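You operate a simulated robot arm through the tools that you are given. There is no shell and no other tool. Be economical: measure what you need, move in short steps, check, and stop when the job is done.

Carry out the task below with a simulated robot arm. There is one attempt and no reset: what you move stays moved.

## Task
Prime the filter pump from the tall clear mug and start it.
Fine: fill the beige pot over its mark, shut its lid, open the inlet valve before the black pump button, see the flow; put the mug back, spill next to nothing, leave other valves and nuts. Set down upright: tall clear mug.

The check looks at the end state, three seconds after you hand in, the way a careful person would. Anything else that was tipped, shoved, dropped, spilled or broken makes it a failure. A push-on lid holds only when it is set on centred and level and pressed home; a screw cap is set on level and turned clockwise until tight.

## Robot
A 7-joint arm with a two-finger parallel gripper on a trunk, on a base that drives. Base frame: it is fixed to the floor where the robot stands at the start and does not move with it; the origin is under the middle of the robot, x ahead of it, y to its left, z up. Lengths are in m, angles in degrees, forces in N, time in s.
With the tool pointing down near the work surface it reaches from about 0.1 to 0.68 m from the robot's upright axis, wherever it stands. Its first joint turns from -115.0 to 115.0 degrees. Places, roughly: beige pot [0.5, 0.3, 0.8]; beige pot lid [0.5, 0.2, 1]; black pump button [0.4, -0.6, 0.4]; far left wing nut [0.6, 0.2, 1.4]; far right wing nut [0.6, -0.4, 1.4]; filter drain valve [0.3, -0.1, 0.4]; filter inlet valve [0.5, 0.4, 0.5]; filter outlet valve [0.6, -0.4, 0.7]; filter vent valve [0.4, 0.1, 1.1]; flow window [0.6, -0.4, 0.7]; near left wing nut [0.4, 0, 1.4]; near right wing nut [0.4, -0.2, 1.4]. Payload 3.91 kg.
The TCP is the grasp point between the finger pads, 0.03 m short of the fingertips. In the tool frame z runs along the fingers and y along their closing line. The gripper opens to 0.11 m. The fingers are 0.02 m wide and 0.01 m thick; the gripper's body (0.048 by 0.112 m) begins 0.055 m behind the TCP.
Orientation is that of the tool frame in the base frame, as [roll, pitch, yaw] about the fixed x, y, z axes, in that order (R = Rz(yaw) Ry(pitch) Rx(roll)). With the fingers straight down and closing along the base's y, the tool's x points along the base's -x, its y along +y and its z along -z.

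## Interface
- The arm moves only by the tool apply_moves. Its argument "moves" is a list of rows, each a list of 3 entries, a list of its own where there are three numbers: the turn, a rotation vector about the tool's x, y, z in rad, then the shift along the tool's x, y, z in m, then the opening, from 0 (shut) to 1 (fully open). In form: [[[wx, wy, wz], [tx, ty, tz], fingers], ...]. A call has 1 to 10 rows; each row is the pose to reach, as a shift and turn from the pose commanded when the call began, along the tool's axes at that moment. A row lasts 0.2 s, in which the tool goes at most 0.05 m and 8.6 degrees; a call with a longer step from one row to the next is refused whole, and so is a gripper value outside its range. A pose out of reach is approached as far as the arm can. The call stops where the force on the tool passes 40 N (or 10 N more than at its start, if that is more) or the arm is blocked; 0.2 s more then pass. Each finger travels about 0.108 m/s and halts on what it meets, pressing with about 40 N; the grip force reading is that of the motor and also rises with nothing between the fingers. The clock runs only during rows and for 0.2 s after the last one: add rows that repeat a pose to give the fingers time. The reply holds the time, the measured pose of the TCP, the force on the tool along the base axes, the opening and the grip force, in the units named above and with some noise, with the torque about the TCP (base axes, N m) and any sound that the robot's microphone picked up, and new pictures: "show" is both (left out), scene, wrist or none.
- Cameras (640 x 400 px; columns grow to the right, rows downward): "scene" is now at [0.0011, 0.1687, 1.641]; the picture's right is [0.26, -0.97, 0.00], its down [-0.86, -0.23, -0.45] and it looks along [0.43, 0.12, -0.89] (base axes); focal length 214 px, centre (320, 200). "wrist" rides on the gripper at [0.072, 0.017, -0.103] in the tool frame; the picture's right is [-0.23, 0.97, 0.00], its down [-0.76, -0.18, -0.62] and it looks along [-0.61, -0.14, 0.78] (tool axes); focal length 222 px, centre (320, 200). There is no depth. A picture from a camera that has moved, and an enlarged one, comes with that camera's place and axes in the base frame and with its lens.
- slide_trunk(by): slides the trunk up (or, below 0, down) by that many m; the arm and the scene camera ride with it, the base frame stays. It gives what a move gives, with no picture.
- drive_base(legs): drives the robot by 1 to 6 legs, each [ahead, turn to the left] in m and degrees, along the robot's own axes; the way and the turn of a leg run together, so that a leg with both is an arc; at most 1.5 m and 180 degrees a leg. The arm and the cameras ride along, it lands a little off, and it stops where it bumps. It gives what a move gives, and a new picture of the scene camera.
- turn_head(pan, tilt): turns the head with the scene camera to pan (to the left, within 155 degrees either way) and tilt (down, from -29 to 69), counted from straight ahead of the robot. It gives what a move gives, and a new picture of the scene camera.
- enlarge(camera, box): a new picture of the part [left, top, right, bottom] of that camera's present view, enlarged. No time passes.
- hand_in(): hands the job in; it is judged then, once.

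Work in short steps. Places have to be worked out from the pictures, the camera data and where the tool is seen: move nearer, look again, correct. Check each grasp and each placing, and mend what went wrong. You have 120 turns and 260 pictures in all, those below and enlarged ones among them. Open the gripper and draw the arm clear of the work before you hand the job in, unless the task says otherwise; then end with one line.

The tools are called after "Request:" as name(argument=value, ...) on one line, values as JSON. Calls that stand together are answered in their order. apply_moves: Moves the arm, as the interface text tells. Its arguments: {"type":"object","properties":{"moves":{"type":"array"},"show":{"type":"string","enum":["both","scene","wrist","none"]}},"required":["moves"]} The other tools are called the same way: slide_trunk (by) slides the trunk up or down; drive_base (legs) drives the base; turn_head (pan, tilt) turns the head that bears the scene camera; enlarge (camera, box) takes an enlarged picture of a part of a camera's view; hand_in () hands the job in.

At the start:

```text
time_s: 0.0
position: [0.3596, 0.2551, 1.3265]
tcp_rot: [-180.0, 0.0, 180.0]
ft_force: [-0.1, -0.5, -0.4]
moment: [0.01, 0.01, 0.0]
grip_width: 0.11
grip_force: 0.0
trunk travel left (down, up): [-0.775, 0.215]
robot x, y, heading: [0.0022, -0.002, -0.2]
head pan, tilt: [15.0, 63.3]
```

scene: 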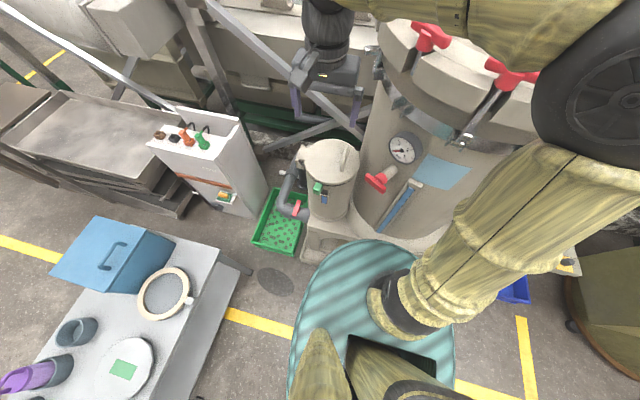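
wrist: 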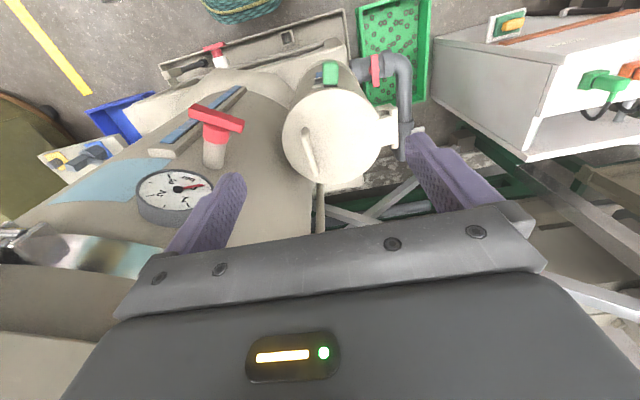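

The first view shows the pot ahead and a side table on the left, perhaps with the mug on it. I'll look around with the head.

Request:
turn_head(pan=70, tilt=50)

Request:
turn_head(pan=-40, tilt=50)

Request:
turn_head(pan=20, tilt=45)

```text
time_s: 1.2
position: [0.3606, 0.2543, 1.3245]
tcp_rot: [-180.0, 0.0, 180.0]
ft_force: [0.0, 0.9, 0.2]
moment: [-0.02, 0.03, -0.01]
grip_width: 0.1099
grip_force: 0.0
trunk travel left (down, up): [-0.775, 0.215]
robot x, y, heading: [0.004, 0.0029, -0.1]
head pan, tilt: [70.0, 50.0]
camera scene: at [-0.033, 0.2249, 1.6573], right [0.94, -0.34, 0.0], down [-0.26, -0.72, -0.64], along [0.22, 0.6, -0.77], focal length 214 px, centre (320, 200)
```

scene: 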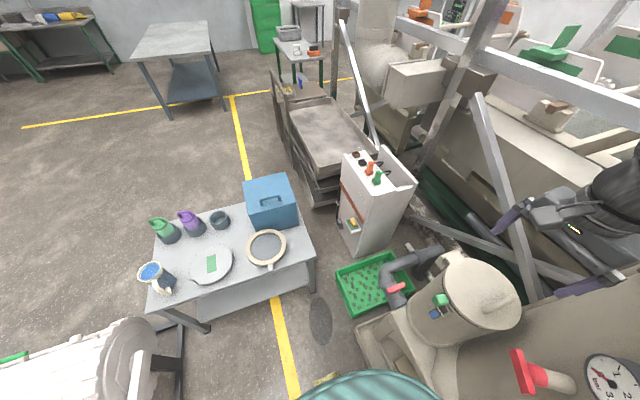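

```text
time_s: 3.1
position: [0.3602, 0.2537, 1.3247]
tcp_rot: [-180.0, 0.1, 179.9]
ft_force: [0.3, 0.4, 0.6]
moment: [-0.01, 0.0, -0.01]
grip_width: 0.11
grip_force: 0.2
trunk travel left (down, up): [-0.775, 0.215]
robot x, y, heading: [-0.0008, 0.0016, -0.0]
head pan, tilt: [-40.0, 50.0]
camera scene: at [-0.0004, 0.1031, 1.6573], right [-0.64, -0.77, 0.0], down [-0.59, 0.49, -0.64], along [0.49, -0.41, -0.77], focal length 214 px, centre (320, 200)
```

scene: 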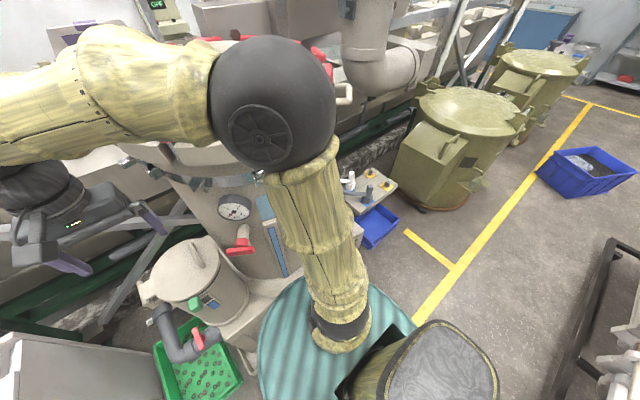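

```text
time_s: 4.4
position: [0.3611, 0.2533, 1.325]
tcp_rot: [180.0, 0.0, -180.0]
ft_force: [0.0, 0.2, 0.4]
moment: [0.01, -0.04, -0.01]
grip_width: 0.1097
grip_force: 0.2
trunk travel left (down, up): [-0.775, 0.215]
robot x, y, heading: [0.0045, 0.0007, 0.0]
head pan, tilt: [20.0, 45.0]
camera scene: at [0.0171, 0.1803, 1.6642], right [0.34, -0.94, 0.0], down [-0.66, -0.24, -0.71], along [0.66, 0.24, -0.71], focal length 214 px, centre (320, 200)
```

scene: 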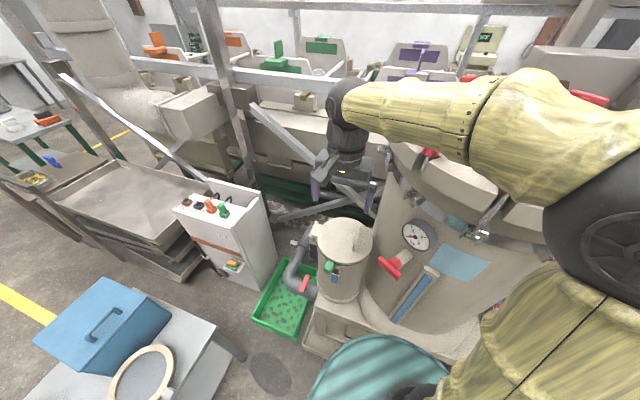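

The table on the left carries several vessels. I'll look there and enlarge.

Request:
turn_head(pan=85, tilt=60)

Request:
enlarge(camera="scene", box=[140, 80, 460, 280])

Request:
enlarge(camera="wrist", box=[260, 0, 460, 200])

```text
time_s: 5.8
position: [0.3604, 0.2544, 1.3254]
tcp_rot: [-179.9, 0.0, -180.0]
ft_force: [-0.5, 0.0, 0.3]
moment: [-0.01, 0.01, 0.05]
grip_width: 0.1102
grip_force: 0.1
trunk travel left (down, up): [-0.775, 0.215]
robot x, y, heading: [0.0006, 0.0014, 0.1]
head pan, tilt: [85.0, 60.0]
camera scene: at [-0.0535, 0.219, 1.6447], right [1.0, -0.09, 0.0], down [-0.08, -0.86, -0.5], along [0.04, 0.5, -0.87], focal length 214 px, centre (320, 200)
```

scene: 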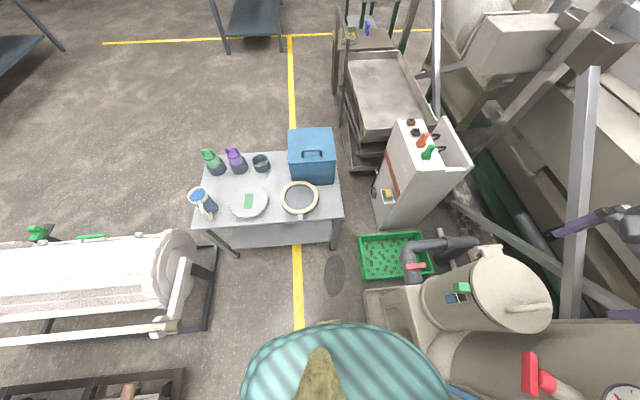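

```text
2.00 times, centred on (300, 180) of scene
camera zoom: at [-0.0535, 0.219, 1.6447], right [1.0, -0.09, 0.0], down [-0.08, -0.86, -0.5], along [0.04, 0.5, -0.87], focal length 429 px, centre (360, 240)
```

zoom: 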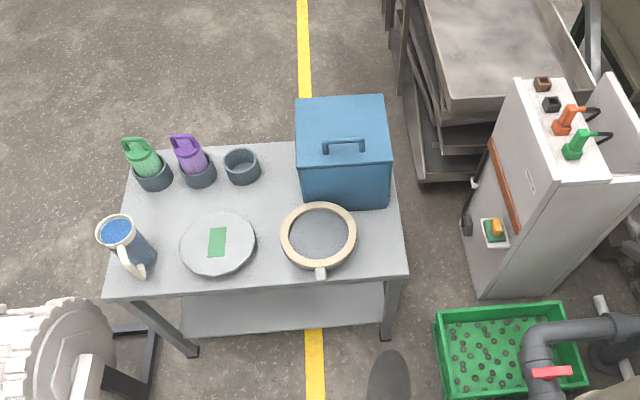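

```text
2.00 times, centred on (360, 100) of wrist
camera zoom: at [0.2878, 0.2719, 1.428], right [0.23, 0.97, 0.0], down [0.76, -0.18, 0.62], along [0.61, -0.14, -0.78], focal length 444 px, centre (240, 400)
```

zoom: 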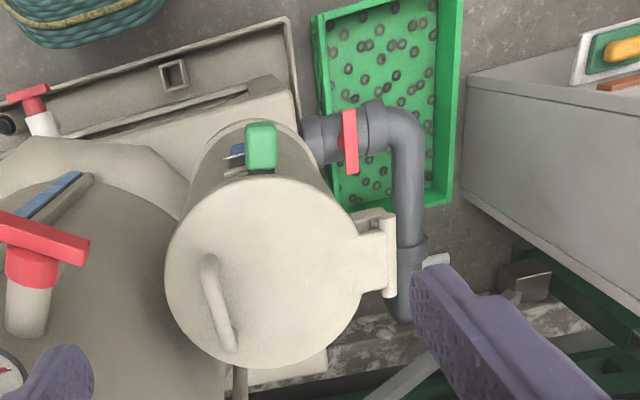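

The mug stands at the left near corner of the side table, water in it. Now I look closely at the pot, its latch and hinge from the scene camera.

Request:
turn_head(pan=20, tilt=50)

Request:
enlarge(camera="scene", box=[250, 180, 410, 340])

Request:
enlarge(camera="wrist", box=[280, 40, 400, 200])

```text
time_s: 7.1
position: [0.3601, 0.2553, 1.326]
tcp_rot: [180.0, 0.0, -179.9]
ft_force: [0.8, -0.5, 0.1]
moment: [0.03, -0.02, 0.03]
grip_width: 0.1098
grip_force: 0.1
trunk travel left (down, up): [-0.775, 0.215]
robot x, y, heading: [-0.0009, 0.0038, 0.0]
head pan, tilt: [20.0, 50.0]
camera scene: at [0.0129, 0.179, 1.6572], right [0.34, -0.94, 0.0], down [-0.72, -0.26, -0.64], along [0.6, 0.22, -0.77], focal length 214 px, centre (320, 200)
```

scene: 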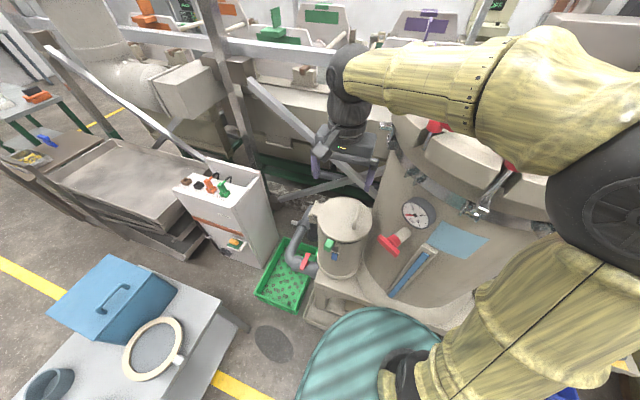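

```text
2.50 times, centred on (330, 260) of scene
camera zoom: at [0.0129, 0.179, 1.6572], right [0.34, -0.94, 0.0], down [-0.72, -0.26, -0.64], along [0.6, 0.22, -0.77], focal length 536 px, centre (295, 50)
```

zoom: 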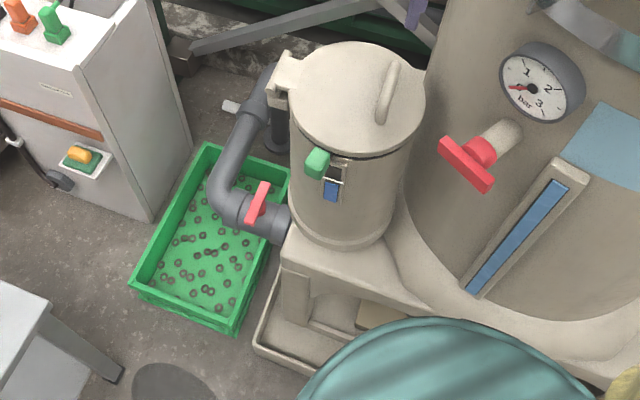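

```text
2.50 times, centred on (340, 120) of wrist
camera zoom: at [0.2877, 0.272, 1.428], right [0.23, 0.97, 0.0], down [0.76, -0.18, 0.62], along [0.61, -0.14, -0.78], focal length 555 px, centre (270, 400)
```

zoom: 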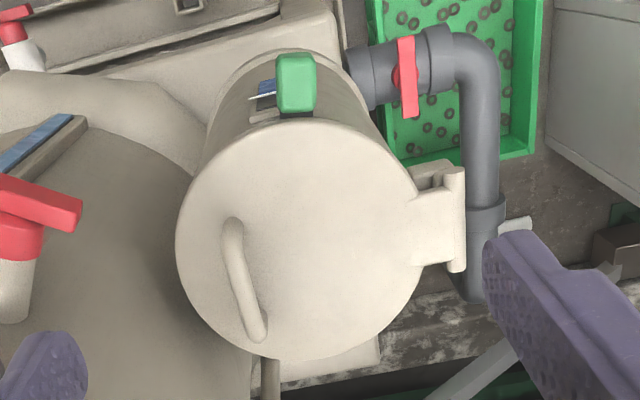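

The lid centre triangulates to about [0.47, 0.25, 1.0], radius ~0.1, hinge on the +y side, bar handle at y≈0.21; a green tab at the front may be a latch. I'll back the hand off and tilt it to see the front of the pot.

Request:
apply_moves(moves=[[[0, -0.14, 0], [0.03, 0, 0.03], 1], [[0, -0.28, 0], [0.06, 0, 0.06], 1], [[0, -0.42, 0], [0.09, 0, 0.09], 1], [[0, -0.5, 0], [0.11, 0, 0.12], 1], [[0, -0.5, 0], [0.11, 0, 0.12], 1]], show="wrist")

Request:
enlarge(camera="wrist", box=[220, 40, 460, 200])

```text
time_s: 8.3
position: [0.2538, 0.2539, 1.2047]
tcp_rot: [-180.0, 28.7, -179.9]
ft_force: [-0.5, -0.8, -0.1]
moment: [0.02, -0.04, 0.02]
grip_width: 0.1099
grip_force: 0.1
trunk travel left (down, up): [-0.775, 0.215]
robot x, y, heading: [-0.0021, 0.0031, 0.0]
head pan, tilt: [20.0, 50.0]
camera wrist: at [0.1389, 0.2719, 1.2602], right [0.2, 0.97, 0.11], down [0.37, -0.18, 0.91], along [0.91, -0.14, -0.39], focal length 222 px, centre (320, 200)
```

wrist: 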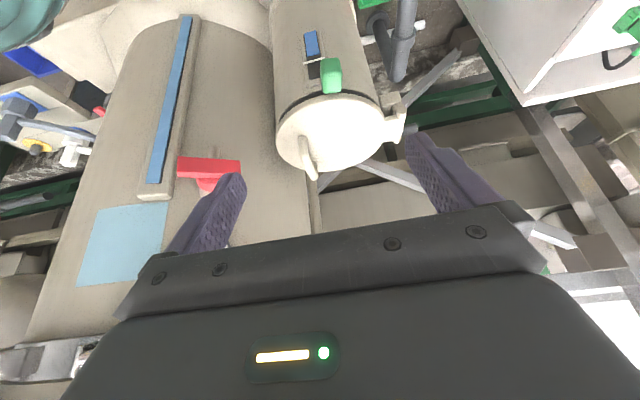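

```text
2.50 times, centred on (340, 120) of wrist
camera zoom: at [0.1389, 0.2719, 1.2602], right [0.2, 0.97, 0.11], down [0.37, -0.18, 0.91], along [0.91, -0.14, -0.39], focal length 555 px, centre (270, 400)
```

zoom: 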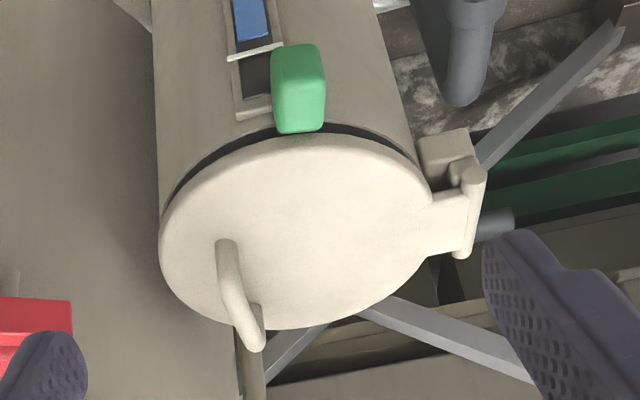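

The pot is viewed upside down here: a sight window with blue level below a white mark line, and a green tab beside it at the lid edge. I look again from lower and flatter to tell whether the green tab is a latch.

Request:
apply_moves(moves=[[[0, -0.14, 0], [0.025, 0, 0.03], 1], [[0, -0.28, 0], [0.05, 0, 0.06], 1], [[0, -0.4, 0], [0.075, 0, 0.095], 1], [[0, -0.4, 0], [0.075, 0, 0.095], 1]], show="wrist")

Request:
enlarge(camera="wrist", box=[220, 0, 460, 160])

```text
time_s: 9.3
position: [0.2323, 0.2817, 1.0868]
tcp_rot: [-179.9, 51.6, 179.9]
ft_force: [-0.4, 0.1, -0.1]
moment: [-0.01, -0.02, 0.02]
grip_width: 0.1101
grip_force: 0.1
out of reach, approached as far as the arm can: row 2, 3, 4
trunk travel left (down, up): [-0.775, 0.215]
robot x, y, heading: [-0.0035, 0.0006, -0.2]
head pan, tilt: [20.0, 50.0]
camera wrist: at [0.1056, 0.2985, 1.0936], right [0.14, 0.97, 0.18], down [-0.02, -0.18, 0.98], along [0.99, -0.14, -0.01], focal length 222 px, centre (320, 200)
```

wrist: 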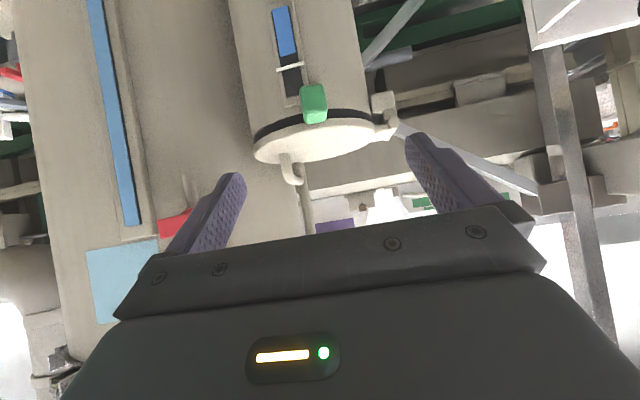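

```text
2.50 times, centred on (340, 80) of wrist
camera zoom: at [0.1056, 0.2985, 1.0936], right [0.14, 0.97, 0.18], down [-0.02, -0.18, 0.98], along [0.99, -0.14, -0.01], focal length 555 px, centre (270, 500)
```

zoom: 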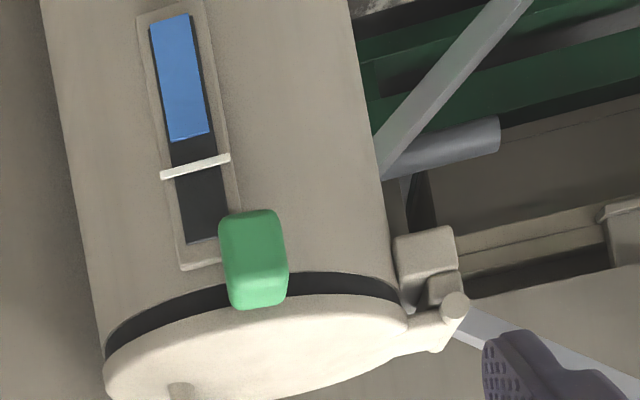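

The window's level (blue) is under the white mark; the green tab hangs at the lid edge, no visible hook on the lid top. I'll return to tool-down over the handle (≈ [0.475, 0.208, 1.035]).

Request:
apply_moves(moves=[[[0, 0.13, 0], [-0.04, -0.01, 0.0], 1], [[0, 0.26, 0], [-0.08, -0.02, 0.0], 1], [[0, 0.39, 0], [-0.12, -0.03, 0.01], 1], [[0, 0.52, 0], [-0.15, -0.045, 0.04], 1], [[0, 0.65, 0], [-0.164, -0.06, 0.065], 1], [[0, 0.78, 0], [-0.164, -0.07, 0.087], 1], [[0, 0.9, 0], [-0.164, -0.07, 0.087], 1], [[0, 0.9, 0], [-0.164, -0.07, 0.087], 1]], show="wrist")

```text
time_s: 11.1
position: [0.4063, 0.2106, 1.1622]
tcp_rot: [179.9, -0.1, 179.9]
ft_force: [0.0, 0.7, 0.0]
moment: [-0.04, -0.03, 0.01]
grip_width: 0.1097
grip_force: 0.0
trunk travel left (down, up): [-0.775, 0.215]
robot x, y, heading: [-0.0043, -0.0015, -0.1]
head pan, tilt: [20.0, 50.0]
camera wrist: at [0.332, 0.229, 1.2649], right [0.23, 0.97, 0.0], down [0.76, -0.18, 0.62], along [0.61, -0.14, -0.78], focal length 222 px, centre (320, 200)
```

wrist: 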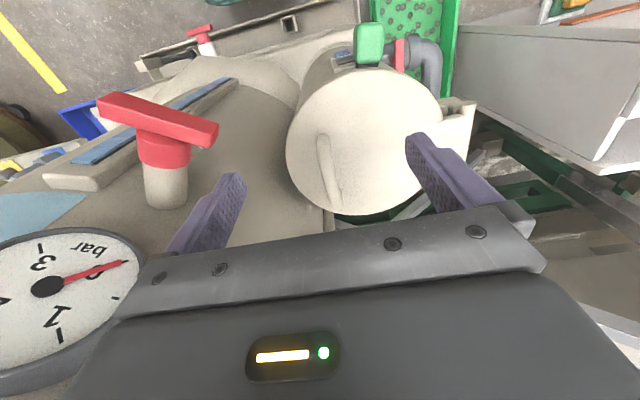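

Handle re-measured at about [0.47, 0.21, 1.035]. The tank wall is close on the −y side, so I narrow the gripper and approach tilted with the hand leaning to +y.

Request:
apply_moves(moves=[[[0.13, 0, 0], [-0.03, 0, 0.02], 0.5], [[0.26, 0, 0], [-0.06, 0, 0.04], 0.5], [[0.4, 0, 0], [-0.069, 0, 0.065], 0.5], [[0.4, 0, 0], [-0.069, 0, 0.065], 0.5]])

```text
time_s: 12.1
position: [0.4725, 0.2076, 1.0981]
tcp_rot: [-157.1, 0.0, 179.8]
ft_force: [-1.0, 0.3, -0.1]
moment: [0.04, 0.01, 0.02]
grip_width: 0.0549
grip_force: 0.0
trunk travel left (down, up): [-0.775, 0.215]
robot x, y, heading: [-0.0001, 0.0012, 0.0]
head pan, tilt: [20.0, 50.0]
camera scene: at [0.0124, 0.1779, 1.6574], right [0.34, -0.94, 0.0], down [-0.72, -0.26, -0.64], along [0.6, 0.22, -0.77], focal length 214 px, centre (320, 200)
camera wrist: at [0.3999, 0.2649, 1.1853], right [0.23, 0.9, -0.38], down [0.76, 0.08, 0.64], along [0.61, -0.44, -0.66], focal length 222 px, centre (320, 200)
```

scene: 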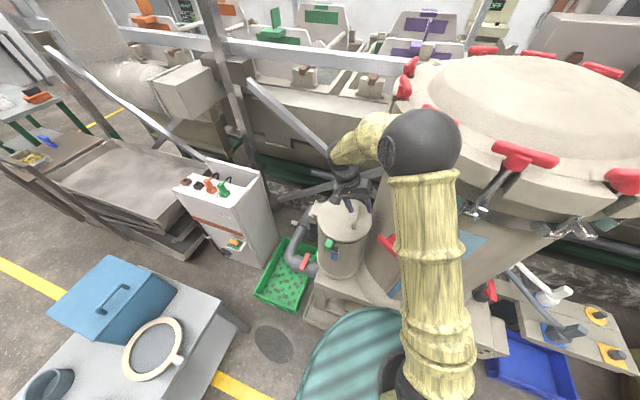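
wrist: 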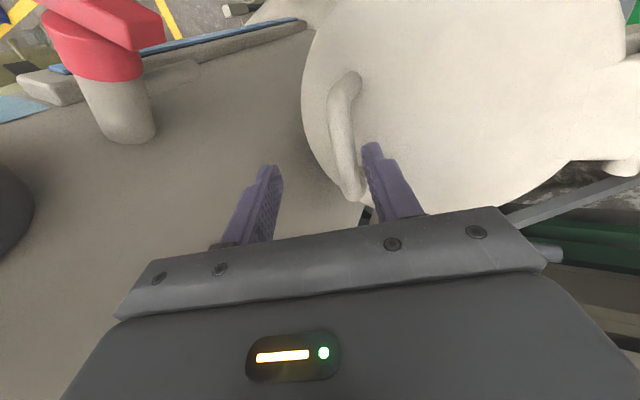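

The handle lies between the fingers' lines. I descend 0.055 m straight down and close on it.

Request:
apply_moves(moves=[[[0, 0, 0], [0, 0.011, 0.026], 0.5], [[0, 0, 0], [0, 0.022, 0.0515], 0.5], [[0, 0, 0], [0, 0.022, 0.0515], 0.5], [[0, 0, 0], [0, 0.022, 0.0515], 0.0], [[0, 0, 0], [0, 0.022, 0.0515], 0.0], [[0, 0, 0], [0, 0.022, 0.0515], 0.0]])

```text
time_s: 12.9
position: [0.4727, 0.2131, 1.0508]
tcp_rot: [-157.5, 0.8, -179.8]
ft_force: [-9.9, -2.0, 23.7]
moment: [0.4, 0.47, 0.19]
grip_width: 0.0498
grip_force: 0.1
trunk travel left (down, up): [-0.775, 0.215]
robot x, y, heading: [-0.0001, -0.0023, -0.1]
head pan, tilt: [20.0, 50.0]
stopped in row 3: the force on the tool passed its limit at 45 N (the readings are from after the stop); the commanded pose is now the measured one
camera scene: at [0.0088, 0.1776, 1.6576], right [0.34, -0.94, 0.0], down [-0.72, -0.26, -0.64], along [0.61, 0.22, -0.76], focal length 214 px, centre (320, 200)
camera wrist: at [0.3992, 0.2689, 1.1376], right [0.23, 0.9, -0.37], down [0.75, 0.08, 0.65], along [0.62, -0.43, -0.66], focal length 222 px, centre (320, 200)
```

scene: 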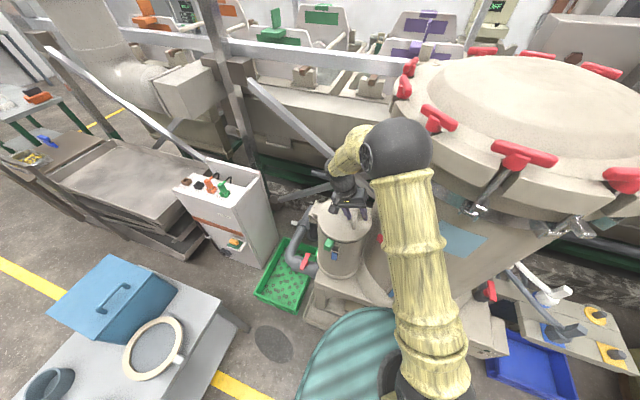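
wrist: 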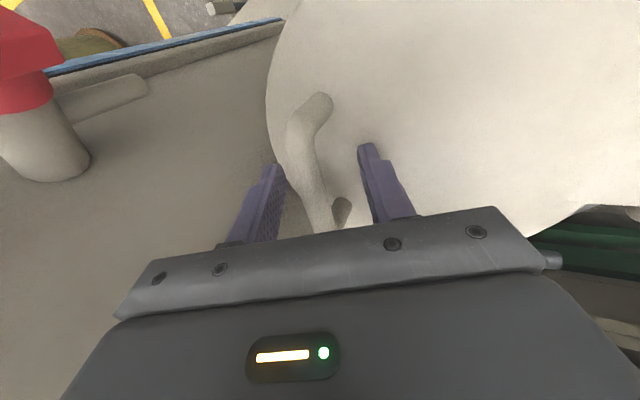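

The +y fingertip has touched the lid; the bar is between the fingers. I rise 7 mm and close.

Request:
apply_moves(moves=[[[0, 0, 0], [0, -0.0027, -0.0065], 0.45], [[0, 0, 0], [0, -0.0027, -0.0065], 0.1], [[0, 0, 0], [0, -0.0027, -0.0065], 0.0], [[0, 0, 0], [0, -0.0027, -0.0065], 0.0]], show="wrist")

```text
time_s: 13.9
position: [0.4767, 0.2092, 1.0538]
tcp_rot: [-157.5, 0.6, 179.9]
ft_force: [5.4, -23.5, 3.3]
moment: [-0.25, -0.15, 0.84]
grip_width: 0.0158
grip_force: 45.2
trunk travel left (down, up): [-0.775, 0.215]
robot x, y, heading: [0.0012, 0.0001, 0.0]
head pan, tilt: [20.0, 50.0]
camera wrist: at [0.4032, 0.2655, 1.1417], right [0.23, 0.9, -0.37], down [0.76, 0.07, 0.65], along [0.61, -0.43, -0.66], focal length 222 px, centre (320, 200)
```

wrist: 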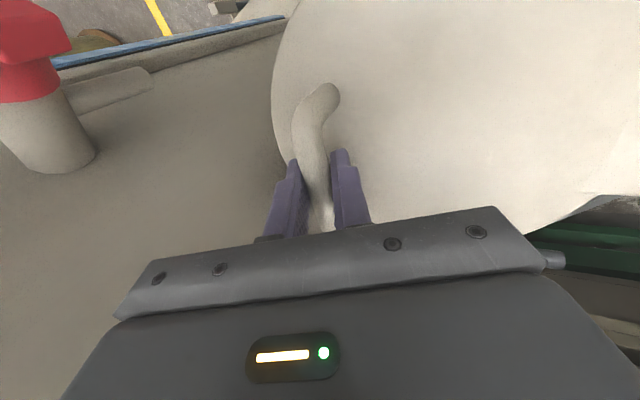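

The handle is held (0.0158 m wide). I try lifting along the hinge arc by about 11°, watching the force for a latch.

Request:
apply_moves(moves=[[[0.05, 0, 0], [0, -0.001, -0.009], 0], [[0.1, 0, 0], [0, -0.0019, -0.0175], 0], [[0.15, 0, 0], [0, -0.0021, -0.026], 0], [[0.2, 0, 0], [0, -0.0023, -0.035], 0]])

```text
time_s: 14.9
position: [0.477, 0.224, 1.086]
tcp_rot: [-146.1, 0.6, -179.9]
ft_force: [8.4, -10.6, 2.6]
moment: [-0.15, 0.7, 0.18]
grip_width: 0.0156
grip_force: 44.4
trunk travel left (down, up): [-0.775, 0.215]
robot x, y, heading: [-0.0021, 0.0022, 0.0]
head pan, tilt: [20.0, 50.0]
camera scene: at [0.0145, 0.1767, 1.6574], right [0.34, -0.94, 0.0], down [-0.72, -0.26, -0.64], along [0.6, 0.22, -0.77], focal length 214 px, centre (320, 200)
camera wrist: at [0.4031, 0.2959, 1.1616], right [0.23, 0.81, -0.54], down [0.75, 0.2, 0.62], along [0.61, -0.55, -0.56], focal length 222 px, centre (320, 200)
```

scene: 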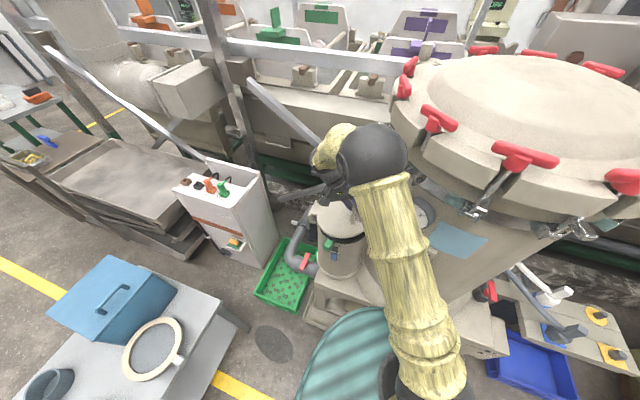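
wrist: 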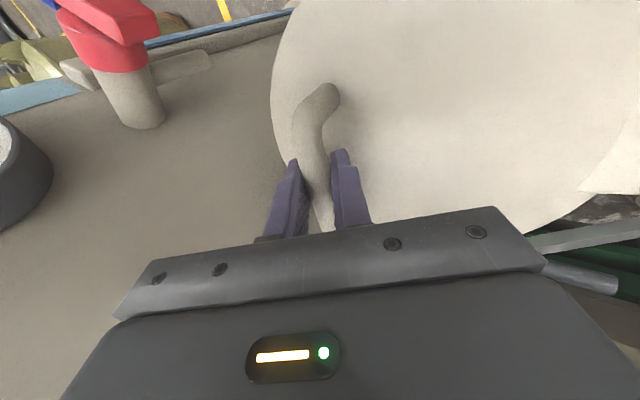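

No latch: the lid swings freely about a hinge near y=0.377, z=0.996. I continue the arc.

Request:
apply_moves(moves=[[[0.12, 0, 0], [0, 0.0004, -0.0266], 0], [[0.24, 0, 0], [0, 0.0047, -0.0528], 0], [[0.36, 0, 0], [0, 0.013, -0.0782], 0], [[0.48, 0, 0], [0, 0.0249, -0.1019], 0]], show="scene")

```text
time_s: 15.9
position: [0.4776, 0.3009, 1.1607]
tcp_rot: [-118.5, 0.6, 180.0]
ft_force: [18.7, -7.6, 15.4]
moment: [0.08, 0.5, 0.28]
grip_width: 0.0155
grip_force: 45.1
trunk travel left (down, up): [-0.775, 0.215]
robot x, y, heading: [0.0002, -0.0002, -0.0]
head pan, tilt: [20.0, 50.0]
camera scene: at [0.0154, 0.1767, 1.6578], right [0.34, -0.94, 0.0], down [-0.72, -0.26, -0.64], along [0.6, 0.22, -0.77], focal length 214 px, centre (320, 200)
```

scene: 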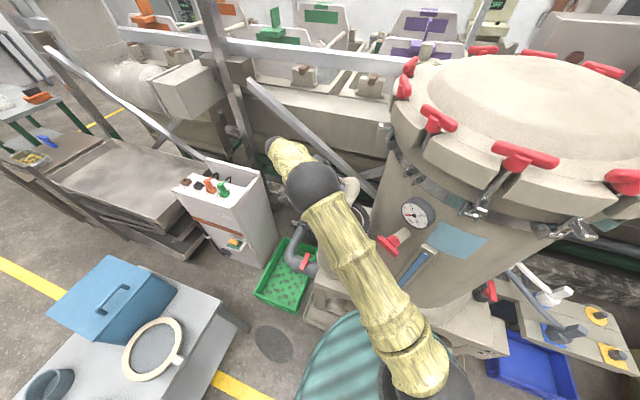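

About 46° open now. I continue the arc with less hand rotation, letting the bar turn in the pads.

Request:
apply_moves(moves=[[[0.05, 0, 0], [0, 0.0037, -0.0267], 0], [[0.1, 0, 0], [0, 0.0113, -0.0526], 0], [[0.15, 0, 0], [0, 0.0227, -0.077], 0], [[0.2, 0, 0], [0, 0.0376, -0.0994], 0], [[0.25, 0, 0], [0, 0.0556, -0.1195], 0]])

```text
time_s: 16.5
position: [0.4744, 0.3359, 1.1722]
tcp_rot: [-114.7, 0.0, -179.9]
ft_force: [4.7, -3.8, 13.6]
moment: [-0.03, -0.37, 1.14]
grip_width: 0.015
grip_force: 44.9
out of reach, approached as far as the arm can: row 2
trunk travel left (down, up): [-0.775, 0.215]
robot x, y, heading: [0.0031, 0.0003, -0.2]
head pan, tilt: [20.0, 50.0]
stopped in row 2: the force on the tool passed its limit at 92 N (the readings are from after the stop); the commanded pose is now the measured one
camera scene: at [0.0133, 0.1788, 1.6571], right [0.34, -0.94, 0.0], down [-0.72, -0.26, -0.64], along [0.6, 0.22, -0.77], focal length 214 px, centre (320, 200)
camera wrist: at [0.402, 0.4377, 1.1998], right [0.23, 0.41, -0.88], down [0.76, 0.49, 0.42], along [0.61, -0.77, -0.2], focal length 222 px, centre (320, 200)
```

scene: 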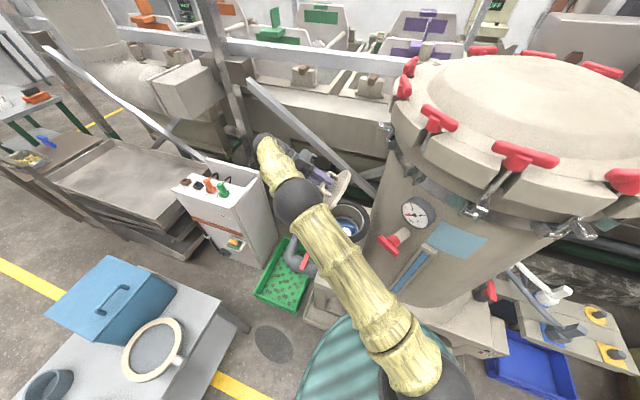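
wrist: 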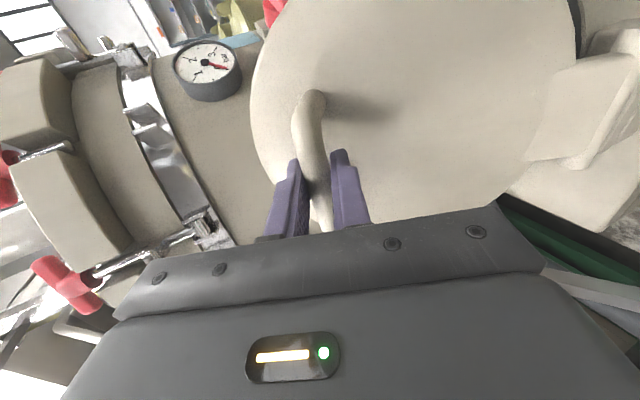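

The arm is near its reach limit with this tilt. I continue the arc while untilting the hand, letting the bar turn in the pads.

Request:
apply_moves(moves=[[[-0.1, 0, 0], [0, 0.0035, -0.0261], 0], [[-0.2, 0, 0], [0, 0.0104, -0.0511], 0]], show="scene")

```text
time_s: 16.9
position: [0.4737, 0.3596, 1.1788]
tcp_rot: [-121.1, -0.2, -179.5]
ft_force: [1.6, 0.6, 4.6]
moment: [0.0, -0.77, 0.65]
grip_width: 0.0155
grip_force: 45.0
out of reach, approached as far as the arm can: row 1, 2
trunk travel left (down, up): [-0.775, 0.215]
robot x, y, heading: [-0.0014, 0.0015, -0.4]
head pan, tilt: [20.0, 50.0]
stopped in row 2: the force on the tool passed its limit at 58 N (the readings are from after the stop); the commanded pose is now the measured one
camera scene: at [0.0139, 0.179, 1.657], right [0.34, -0.94, 0.0], down [-0.72, -0.26, -0.64], along [0.6, 0.22, -0.77], focal length 214 px, centre (320, 200)
```

scene: 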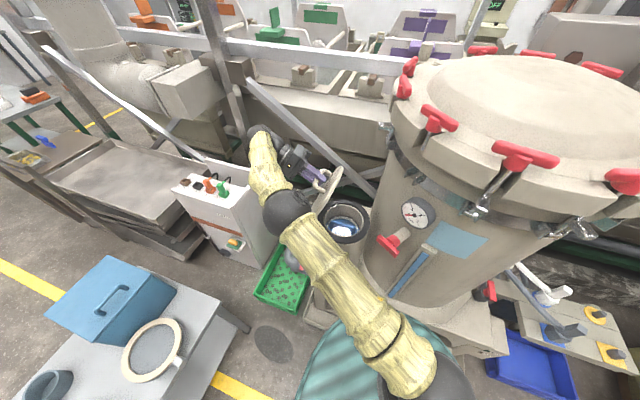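

The lid stands ~70° open but the arm is stretched. I pitch the hand toward the robot about the bar (pads pivoting), which brings the wrist closer.

Request:
apply_moves(moves=[[[0, -0.12, 0], [0.0021, 0, 0.0001], 0], [[0, -0.24, 0], [0.0043, 0, 0.0005], 0], [[0, -0.36, 0], [0.0063, 0, 0.0012], 0], [[0, -0.48, 0], [0.0083, 0, 0.002], 0], [[0, -0.6, 0], [0.0102, 0, 0.003], 0]])

```text
time_s: 18.1
position: [0.4654, 0.3567, 1.1767]
tcp_rot: [-116.7, 16.7, -149.3]
ft_force: [10.8, -3.3, 16.1]
moment: [-0.11, 0.17, -1.33]
grip_width: 0.0158
grip_force: 45.0
trunk travel left (down, up): [-0.775, 0.215]
robot x, y, heading: [0.0013, 0.0006, -0.2]
head pan, tilt: [20.0, 50.0]
camera scene: at [0.0152, 0.177, 1.6576], right [0.34, -0.94, 0.0], down [-0.72, -0.26, -0.64], along [0.6, 0.22, -0.77], focal length 214 px, centre (320, 200)
camera wrist: at [0.3464, 0.4021, 1.1856], right [0.18, 0.62, -0.77], down [0.28, 0.72, 0.64], along [0.94, -0.33, -0.04], focal length 222 px, centre (320, 200)
```

scene: 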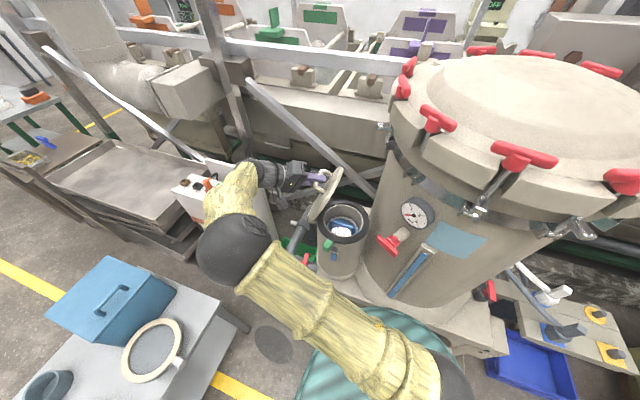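
wrist: 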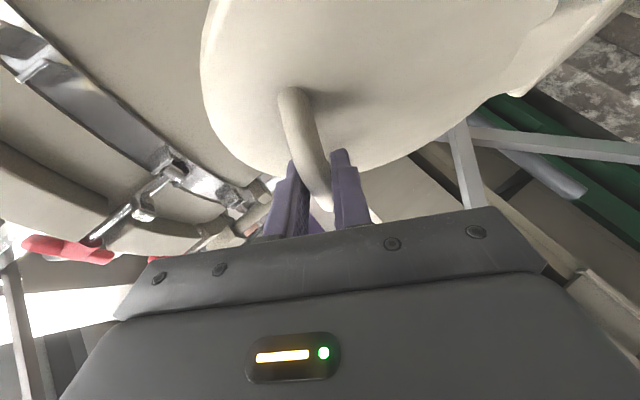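

Now there's reach to spare and the grip held. I continue the arc to about 109°, hand turning only slightly.

Request:
apply_moves(moves=[[[0.049, 0, -0.034], [-0.0137, 0.011, -0.0197], 0], [[0.099, 0, -0.068], [-0.0263, 0.0254, -0.0378], 0], [[0.148, 0, -0.102], [-0.0376, 0.043, -0.0539], 0], [[0.198, 0, -0.136], [-0.0472, 0.0634, -0.0676], 0], [[0.247, 0, -0.17], [-0.0552, 0.0862, -0.0788], 0]])

```text
time_s: 19.4
position: [0.4643, 0.4782, 1.1501]
tcp_rot: [-101.9, 6.9, -146.5]
ft_force: [0.6, -16.8, -28.1]
moment: [0.22, -0.61, -1.08]
grip_width: 0.0158
grip_force: 45.0
out of reach, approached as far as the arm can: row 5
trunk travel left (down, up): [-0.775, 0.215]
robot x, y, heading: [0.0013, -0.001, -0.5]
head pan, tilt: [20.0, 50.0]
camera scene: at [0.0166, 0.1783, 1.6571], right [0.34, -0.94, 0.0], down [-0.72, -0.26, -0.64], along [0.6, 0.22, -0.77], focal length 214 px, centre (320, 200)
camera wrist: at [0.3458, 0.5251, 1.1463], right [0.17, 0.36, -0.92], down [0.28, 0.88, 0.39], along [0.94, -0.33, 0.05], focal length 222 px, centre (320, 200)
```

scene: 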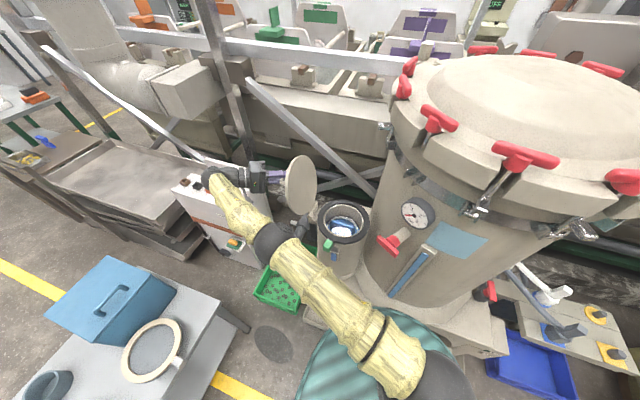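
wrist: 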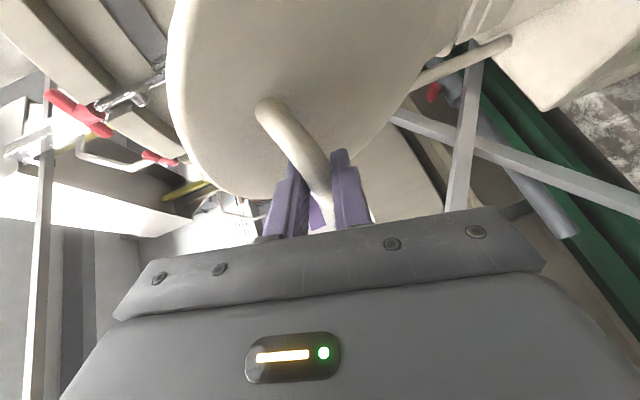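

The lid is past vertical, near its stop. I release and back straight off along the fingers.

Request:
apply_moves(moves=[[[0, 0, 0], [0, 0, 0], 0.3], [[0, 0, 0], [0, 0, 0], 0.45], [[0, 0, 0], [0, 0, -0.03], 0.45], [[0, 0, 0], [0, 0, -0.07], 0.45], [[0, 0, 0], [0, 0, -0.1], 0.45]])

```text
time_s: 20.6
position: [0.3687, 0.5064, 1.162]
tcp_rot: [-101.6, 7.7, -145.9]
ft_force: [-1.3, -0.8, 0.6]
moment: [0.01, 0.01, 0.09]
grip_width: 0.0497
grip_force: 0.1
out of reach, approached as far as the arm can: row 3, 4, 5
trunk travel left (down, up): [-0.775, 0.215]
robot x, y, heading: [0.0014, 0.0003, -0.0]
head pan, tilt: [20.0, 50.0]
camera scene: at [0.0062, 0.1807, 1.6572], right [0.34, -0.94, 0.0], down [-0.72, -0.26, -0.65], along [0.61, 0.22, -0.76], focal length 214 px, centre (320, 200)
camera wrist: at [0.2509, 0.5544, 1.1558], right [0.18, 0.36, -0.91], down [0.27, 0.88, 0.4], along [0.95, -0.32, 0.06], focal length 222 px, centre (320, 200)
```

scene: 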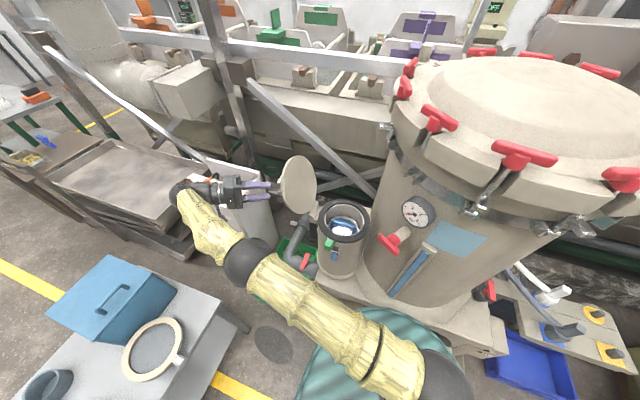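
wrist: 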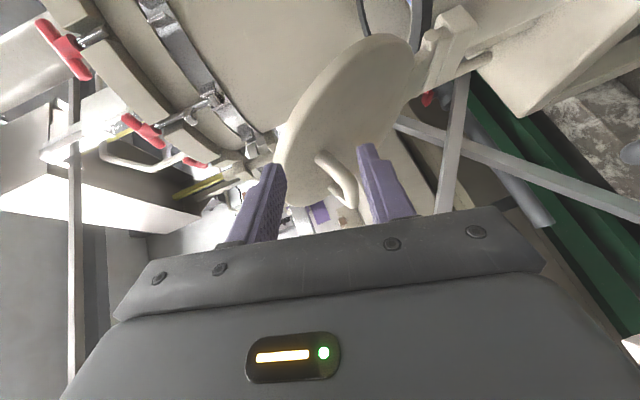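

The lid stays open and the pot shows water inside. Next the mug: I raise the trunk for clearance and turn left to face the table.

Request:
slide_trunk(by=0.12)

Request:
drive_base(legs=[[0, 60]])

Request:
turn_head(pan=40, tilt=55)

```text
time_s: 22.1
position: [0.3758, 0.5058, 1.2783]
tcp_rot: [-102.0, 7.3, -146.1]
ft_force: [0.2, -0.3, -0.4]
moment: [0.02, 0.03, -0.01]
grip_width: 0.0492
grip_force: 0.0
trunk travel left (down, up): [-0.895, 0.095]
robot x, y, heading: [-0.0, -0.0035, -0.4]
head pan, tilt: [20.0, 50.0]
```

```text
time_s: 25.5
position: [-0.154, 0.6061, 1.2755]
tcp_rot: [-102.7, 6.3, -95.8]
ft_force: [-0.3, 0.2, 0.2]
moment: [-0.01, -0.05, 0.04]
grip_width: 0.0491
grip_force: 0.1
trunk travel left (down, up): [-0.895, 0.095]
robot x, y, heading: [-0.0012, -0.0069, 45.9]
head pan, tilt: [20.0, 50.0]
stopped in leg 1: the robot was blocked; the commanded pose is now the measured one
camera scene: at [-0.127, 0.1269, 1.7772], right [0.91, -0.41, 0.0], down [-0.31, -0.7, -0.64], along [0.26, 0.59, -0.76], focal length 214 px, centre (320, 200)
```

scene: 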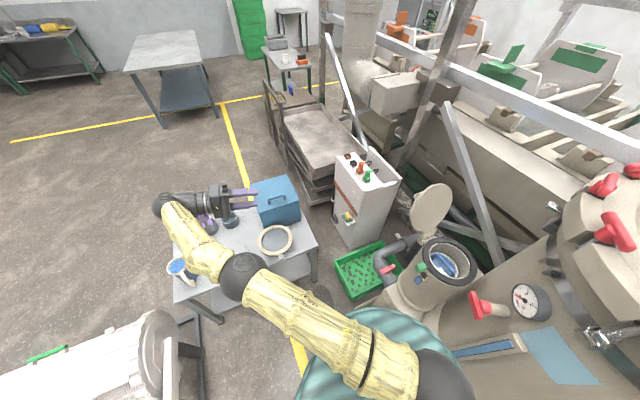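

```text
time_s: 26.4
position: [-0.1511, 0.6077, 1.2757]
tcp_rot: [-102.9, 6.3, -95.9]
ft_force: [-1.0, 0.8, 0.2]
moment: [-0.02, 0.02, 0.02]
grip_width: 0.0496
grip_force: 0.0
trunk travel left (down, up): [-0.895, 0.095]
robot x, y, heading: [-0.0005, -0.0018, 46.0]
head pan, tilt: [40.0, 55.0]
camera scene: at [-0.1501, 0.1302, 1.7707], right [1.0, -0.07, 0.0], down [-0.06, -0.82, -0.57], along [0.04, 0.57, -0.82], focal length 214 px, centre (320, 200)
```

scene: 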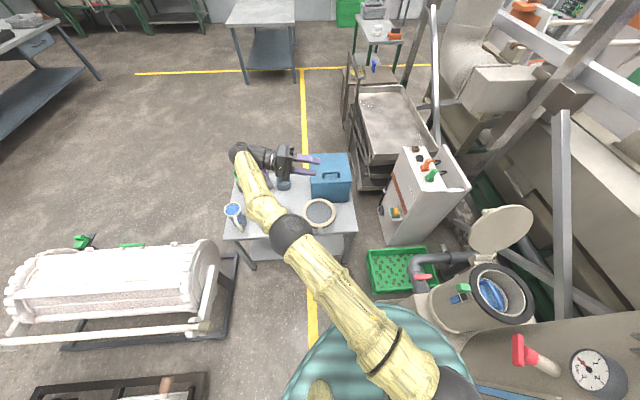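

The base was blocked at 46°, probably its rim against the pump plinth. I look behind and to the right before backing off.

Request:
turn_head(pan=150, tilt=50)

Request:
turn_head(pan=-20, tilt=69)

Request:
turn_head(pan=-130, tilt=50)

```text
time_s: 28.2
position: [-0.1497, 0.608, 1.2767]
tcp_rot: [-102.8, 6.3, -95.9]
ft_force: [-0.3, -0.2, 0.3]
moment: [0.01, 0.0, -0.01]
grip_width: 0.0494
grip_force: 0.1
trunk travel left (down, up): [-0.895, 0.095]
robot x, y, heading: [-0.0039, -0.003, 46.2]
head pan, tilt: [150.0, 50.0]
camera scene: at [-0.2287, 0.0373, 1.7773], right [-0.28, 0.96, 0.0], down [0.74, 0.21, -0.64], along [-0.62, -0.18, -0.77], focal length 214 px, centre (320, 200)
```

scene: 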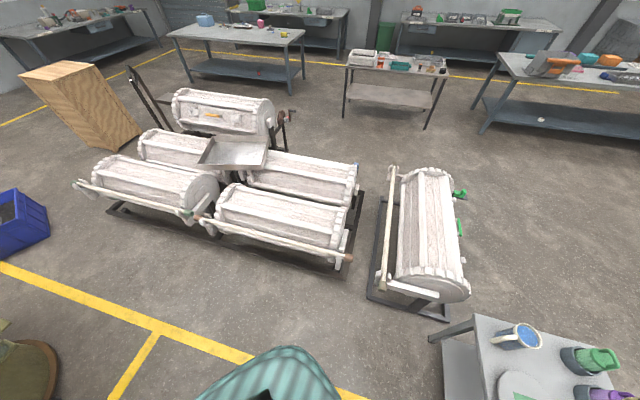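

```text
time_s: 30.8
position: [-0.1509, 0.6067, 1.2756]
tcp_rot: [-102.8, 6.4, -95.9]
ft_force: [0.1, -0.5, 0.5]
moment: [-0.01, 0.01, 0.01]
grip_width: 0.0496
grip_force: 0.1
trunk travel left (down, up): [-0.895, 0.095]
robot x, y, heading: [-0.0052, -0.0055, 45.9]
head pan, tilt: [-20.0, 68.8]
camera scene: at [-0.1045, 0.0831, 1.7553], right [0.44, -0.9, 0.0], down [-0.84, -0.41, -0.36], along [0.33, 0.16, -0.93], focal length 214 px, centre (320, 200)
```

scene: 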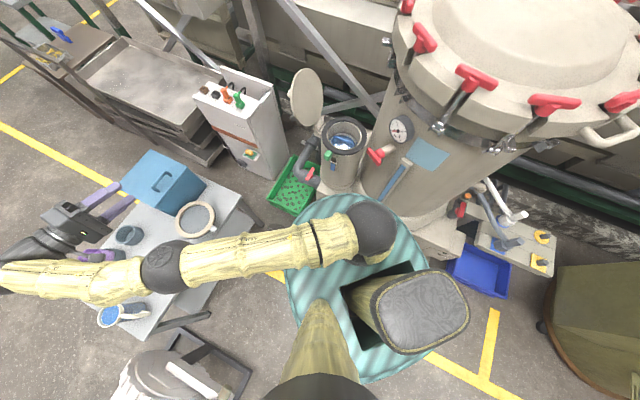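

```text
time_s: 32.7
position: [-0.1505, 0.6079, 1.275]
tcp_rot: [-102.8, 6.3, -95.9]
ft_force: [0.3, 0.7, 0.1]
moment: [0.02, -0.01, 0.0]
grip_width: 0.0495
grip_force: 0.0
trunk travel left (down, up): [-0.895, 0.095]
robot x, y, heading: [-0.0032, -0.0041, 46.0]
head pan, tilt: [-130.0, 50.0]
camera scene: at [-0.1465, -0.018, 1.7773], right [-0.99, -0.11, 0.0], down [-0.08, 0.76, -0.64], along [0.07, -0.64, -0.77], focal length 214 px, centre (320, 200)
```

scene: 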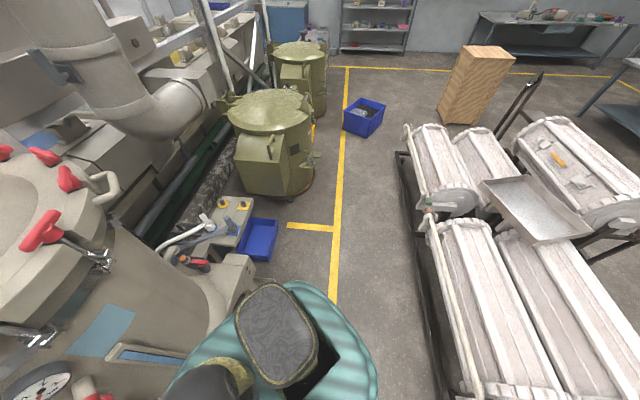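

Behind is clear enough. I back off 0.2 m, turn left to ~104°, and advance 0.3 m toward the table.

Request:
drive_base(legs=[[-0.2, 0], [0, 58], [0.3, 0]])

Request:
turn_head(pan=20, tilt=60)

```text
time_s: 40.1
position: [-0.82, 0.332, 1.2753]
tcp_rot: [-102.8, 6.2, -37.1]
ft_force: [0.2, -0.2, -0.3]
moment: [0.01, -0.01, -0.02]
grip_width: 0.0497
grip_force: 0.1
trunk travel left (down, up): [-0.895, 0.095]
robot x, y, heading: [-0.2229, 0.1446, 104.9]
head pan, tilt: [-130.0, 50.0]
camera scene: at [-0.2835, 0.0114, 1.7773], right [-0.43, -0.91, 0.0], down [-0.69, 0.33, -0.64], along [0.58, -0.27, -0.77], focal length 214 px, centre (320, 200)
```

scene: 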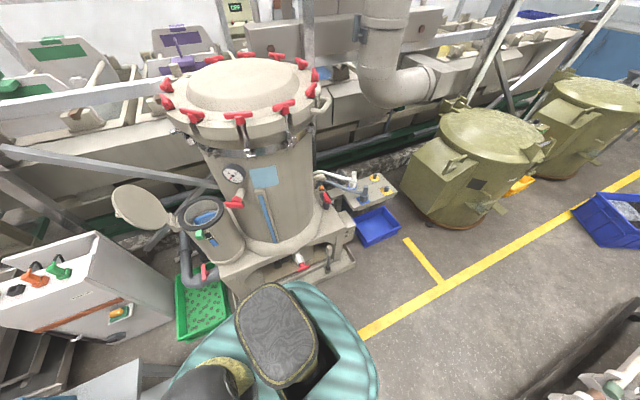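

```text
time_s: 42.5
position: [-0.8202, 0.3327, 1.2774]
tcp_rot: [-102.9, 6.4, -37.1]
ft_force: [0.0, -0.2, 0.3]
moment: [0.0, 0.04, 0.02]
grip_width: 0.0498
grip_force: 0.1
trunk travel left (down, up): [-0.895, 0.095]
robot x, y, heading: [-0.2224, 0.142, 104.9]
head pan, tilt: [20.0, 60.0]
camera scene: at [-0.391, 0.098, 1.7647], right [0.82, 0.57, 0.0], down [0.49, -0.71, -0.5], along [-0.29, 0.41, -0.87], focal length 214 px, centre (320, 200)
```

scene: 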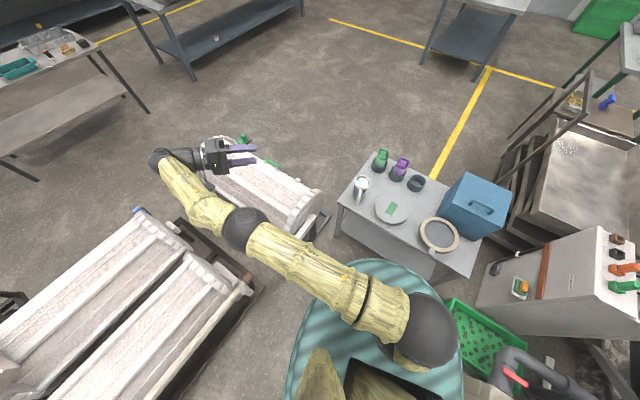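

Good view of the table. I enlarge the mug area.

Request:
enlarge(camera="scene", box=[320, 130, 480, 270])

```text
2.86 times, centred on (400, 200) of scene
camera zoom: at [-0.391, 0.098, 1.7647], right [0.82, 0.57, 0.0], down [0.49, -0.71, -0.5], along [-0.29, 0.41, -0.87], focal length 613 px, centre (91, 200)
```

zoom: 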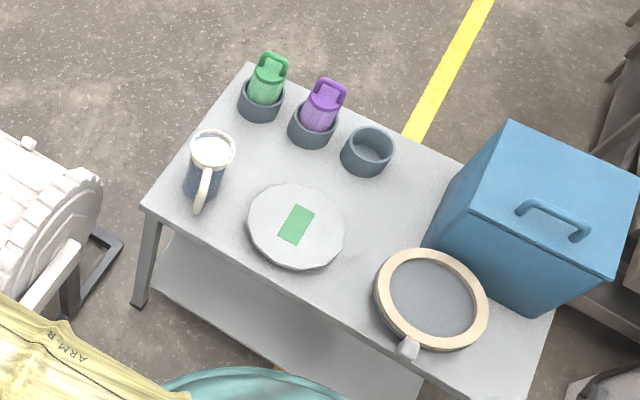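

Mug rim triangulates to (-0.594, 0.806, 0.755), base near z≈0.59, rim Ø≈0.09, handle pointing about −70°. I move the robot to about (-0.4, 0.35) heading ~70°, so the hand can come from the −x side pointing +x.

Request:
drive_base(legs=[[0, 26], [0.25, 0], [0, -60]])

Request:
turn_head(pan=40, tilt=60)

```text
time_s: 50.1
position: [-0.7879, 0.8224, 1.275]
tcp_rot: [-102.9, 6.3, -70.3]
ft_force: [-0.2, -0.3, -0.6]
moment: [-0.01, 0.04, 0.01]
grip_width: 0.0492
grip_force: 0.0
trunk travel left (down, up): [-0.895, 0.095]
robot x, y, heading: [-0.3895, 0.3339, 71.7]
head pan, tilt: [20.0, 60.0]
camera scene: at [-0.5556, 0.3913, 1.7647], right [1.0, 0.03, 0.0], down [0.03, -0.87, -0.5], along [-0.01, 0.5, -0.87], focal length 214 px, centre (320, 200)
```

scene: 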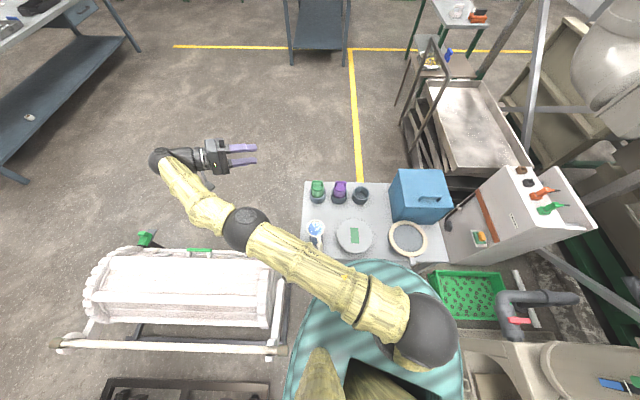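

```text
time_s: 51.0
position: [-0.7872, 0.8211, 1.2756]
tcp_rot: [-102.8, 6.3, -70.3]
ft_force: [-1.1, 0.4, -0.1]
moment: [0.02, -0.03, -0.02]
grip_width: 0.0494
grip_force: 0.0
trunk travel left (down, up): [-0.895, 0.095]
robot x, y, heading: [-0.3921, 0.3352, 71.5]
head pan, tilt: [40.0, 60.0]
camera scene: at [-0.5783, 0.3865, 1.7647], right [0.93, 0.37, 0.0], down [0.32, -0.81, -0.5], along [-0.18, 0.46, -0.87], focal length 214 px, centre (320, 200)
```

scene: 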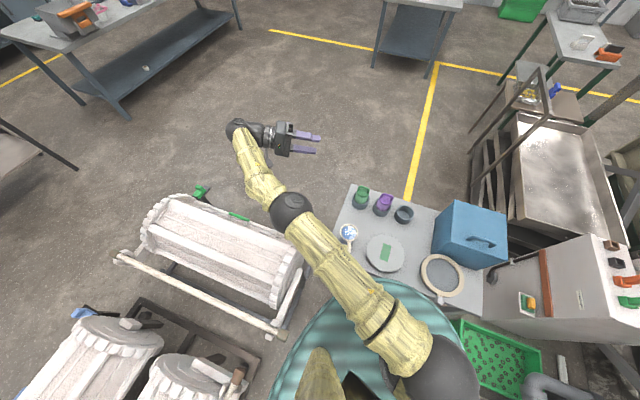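

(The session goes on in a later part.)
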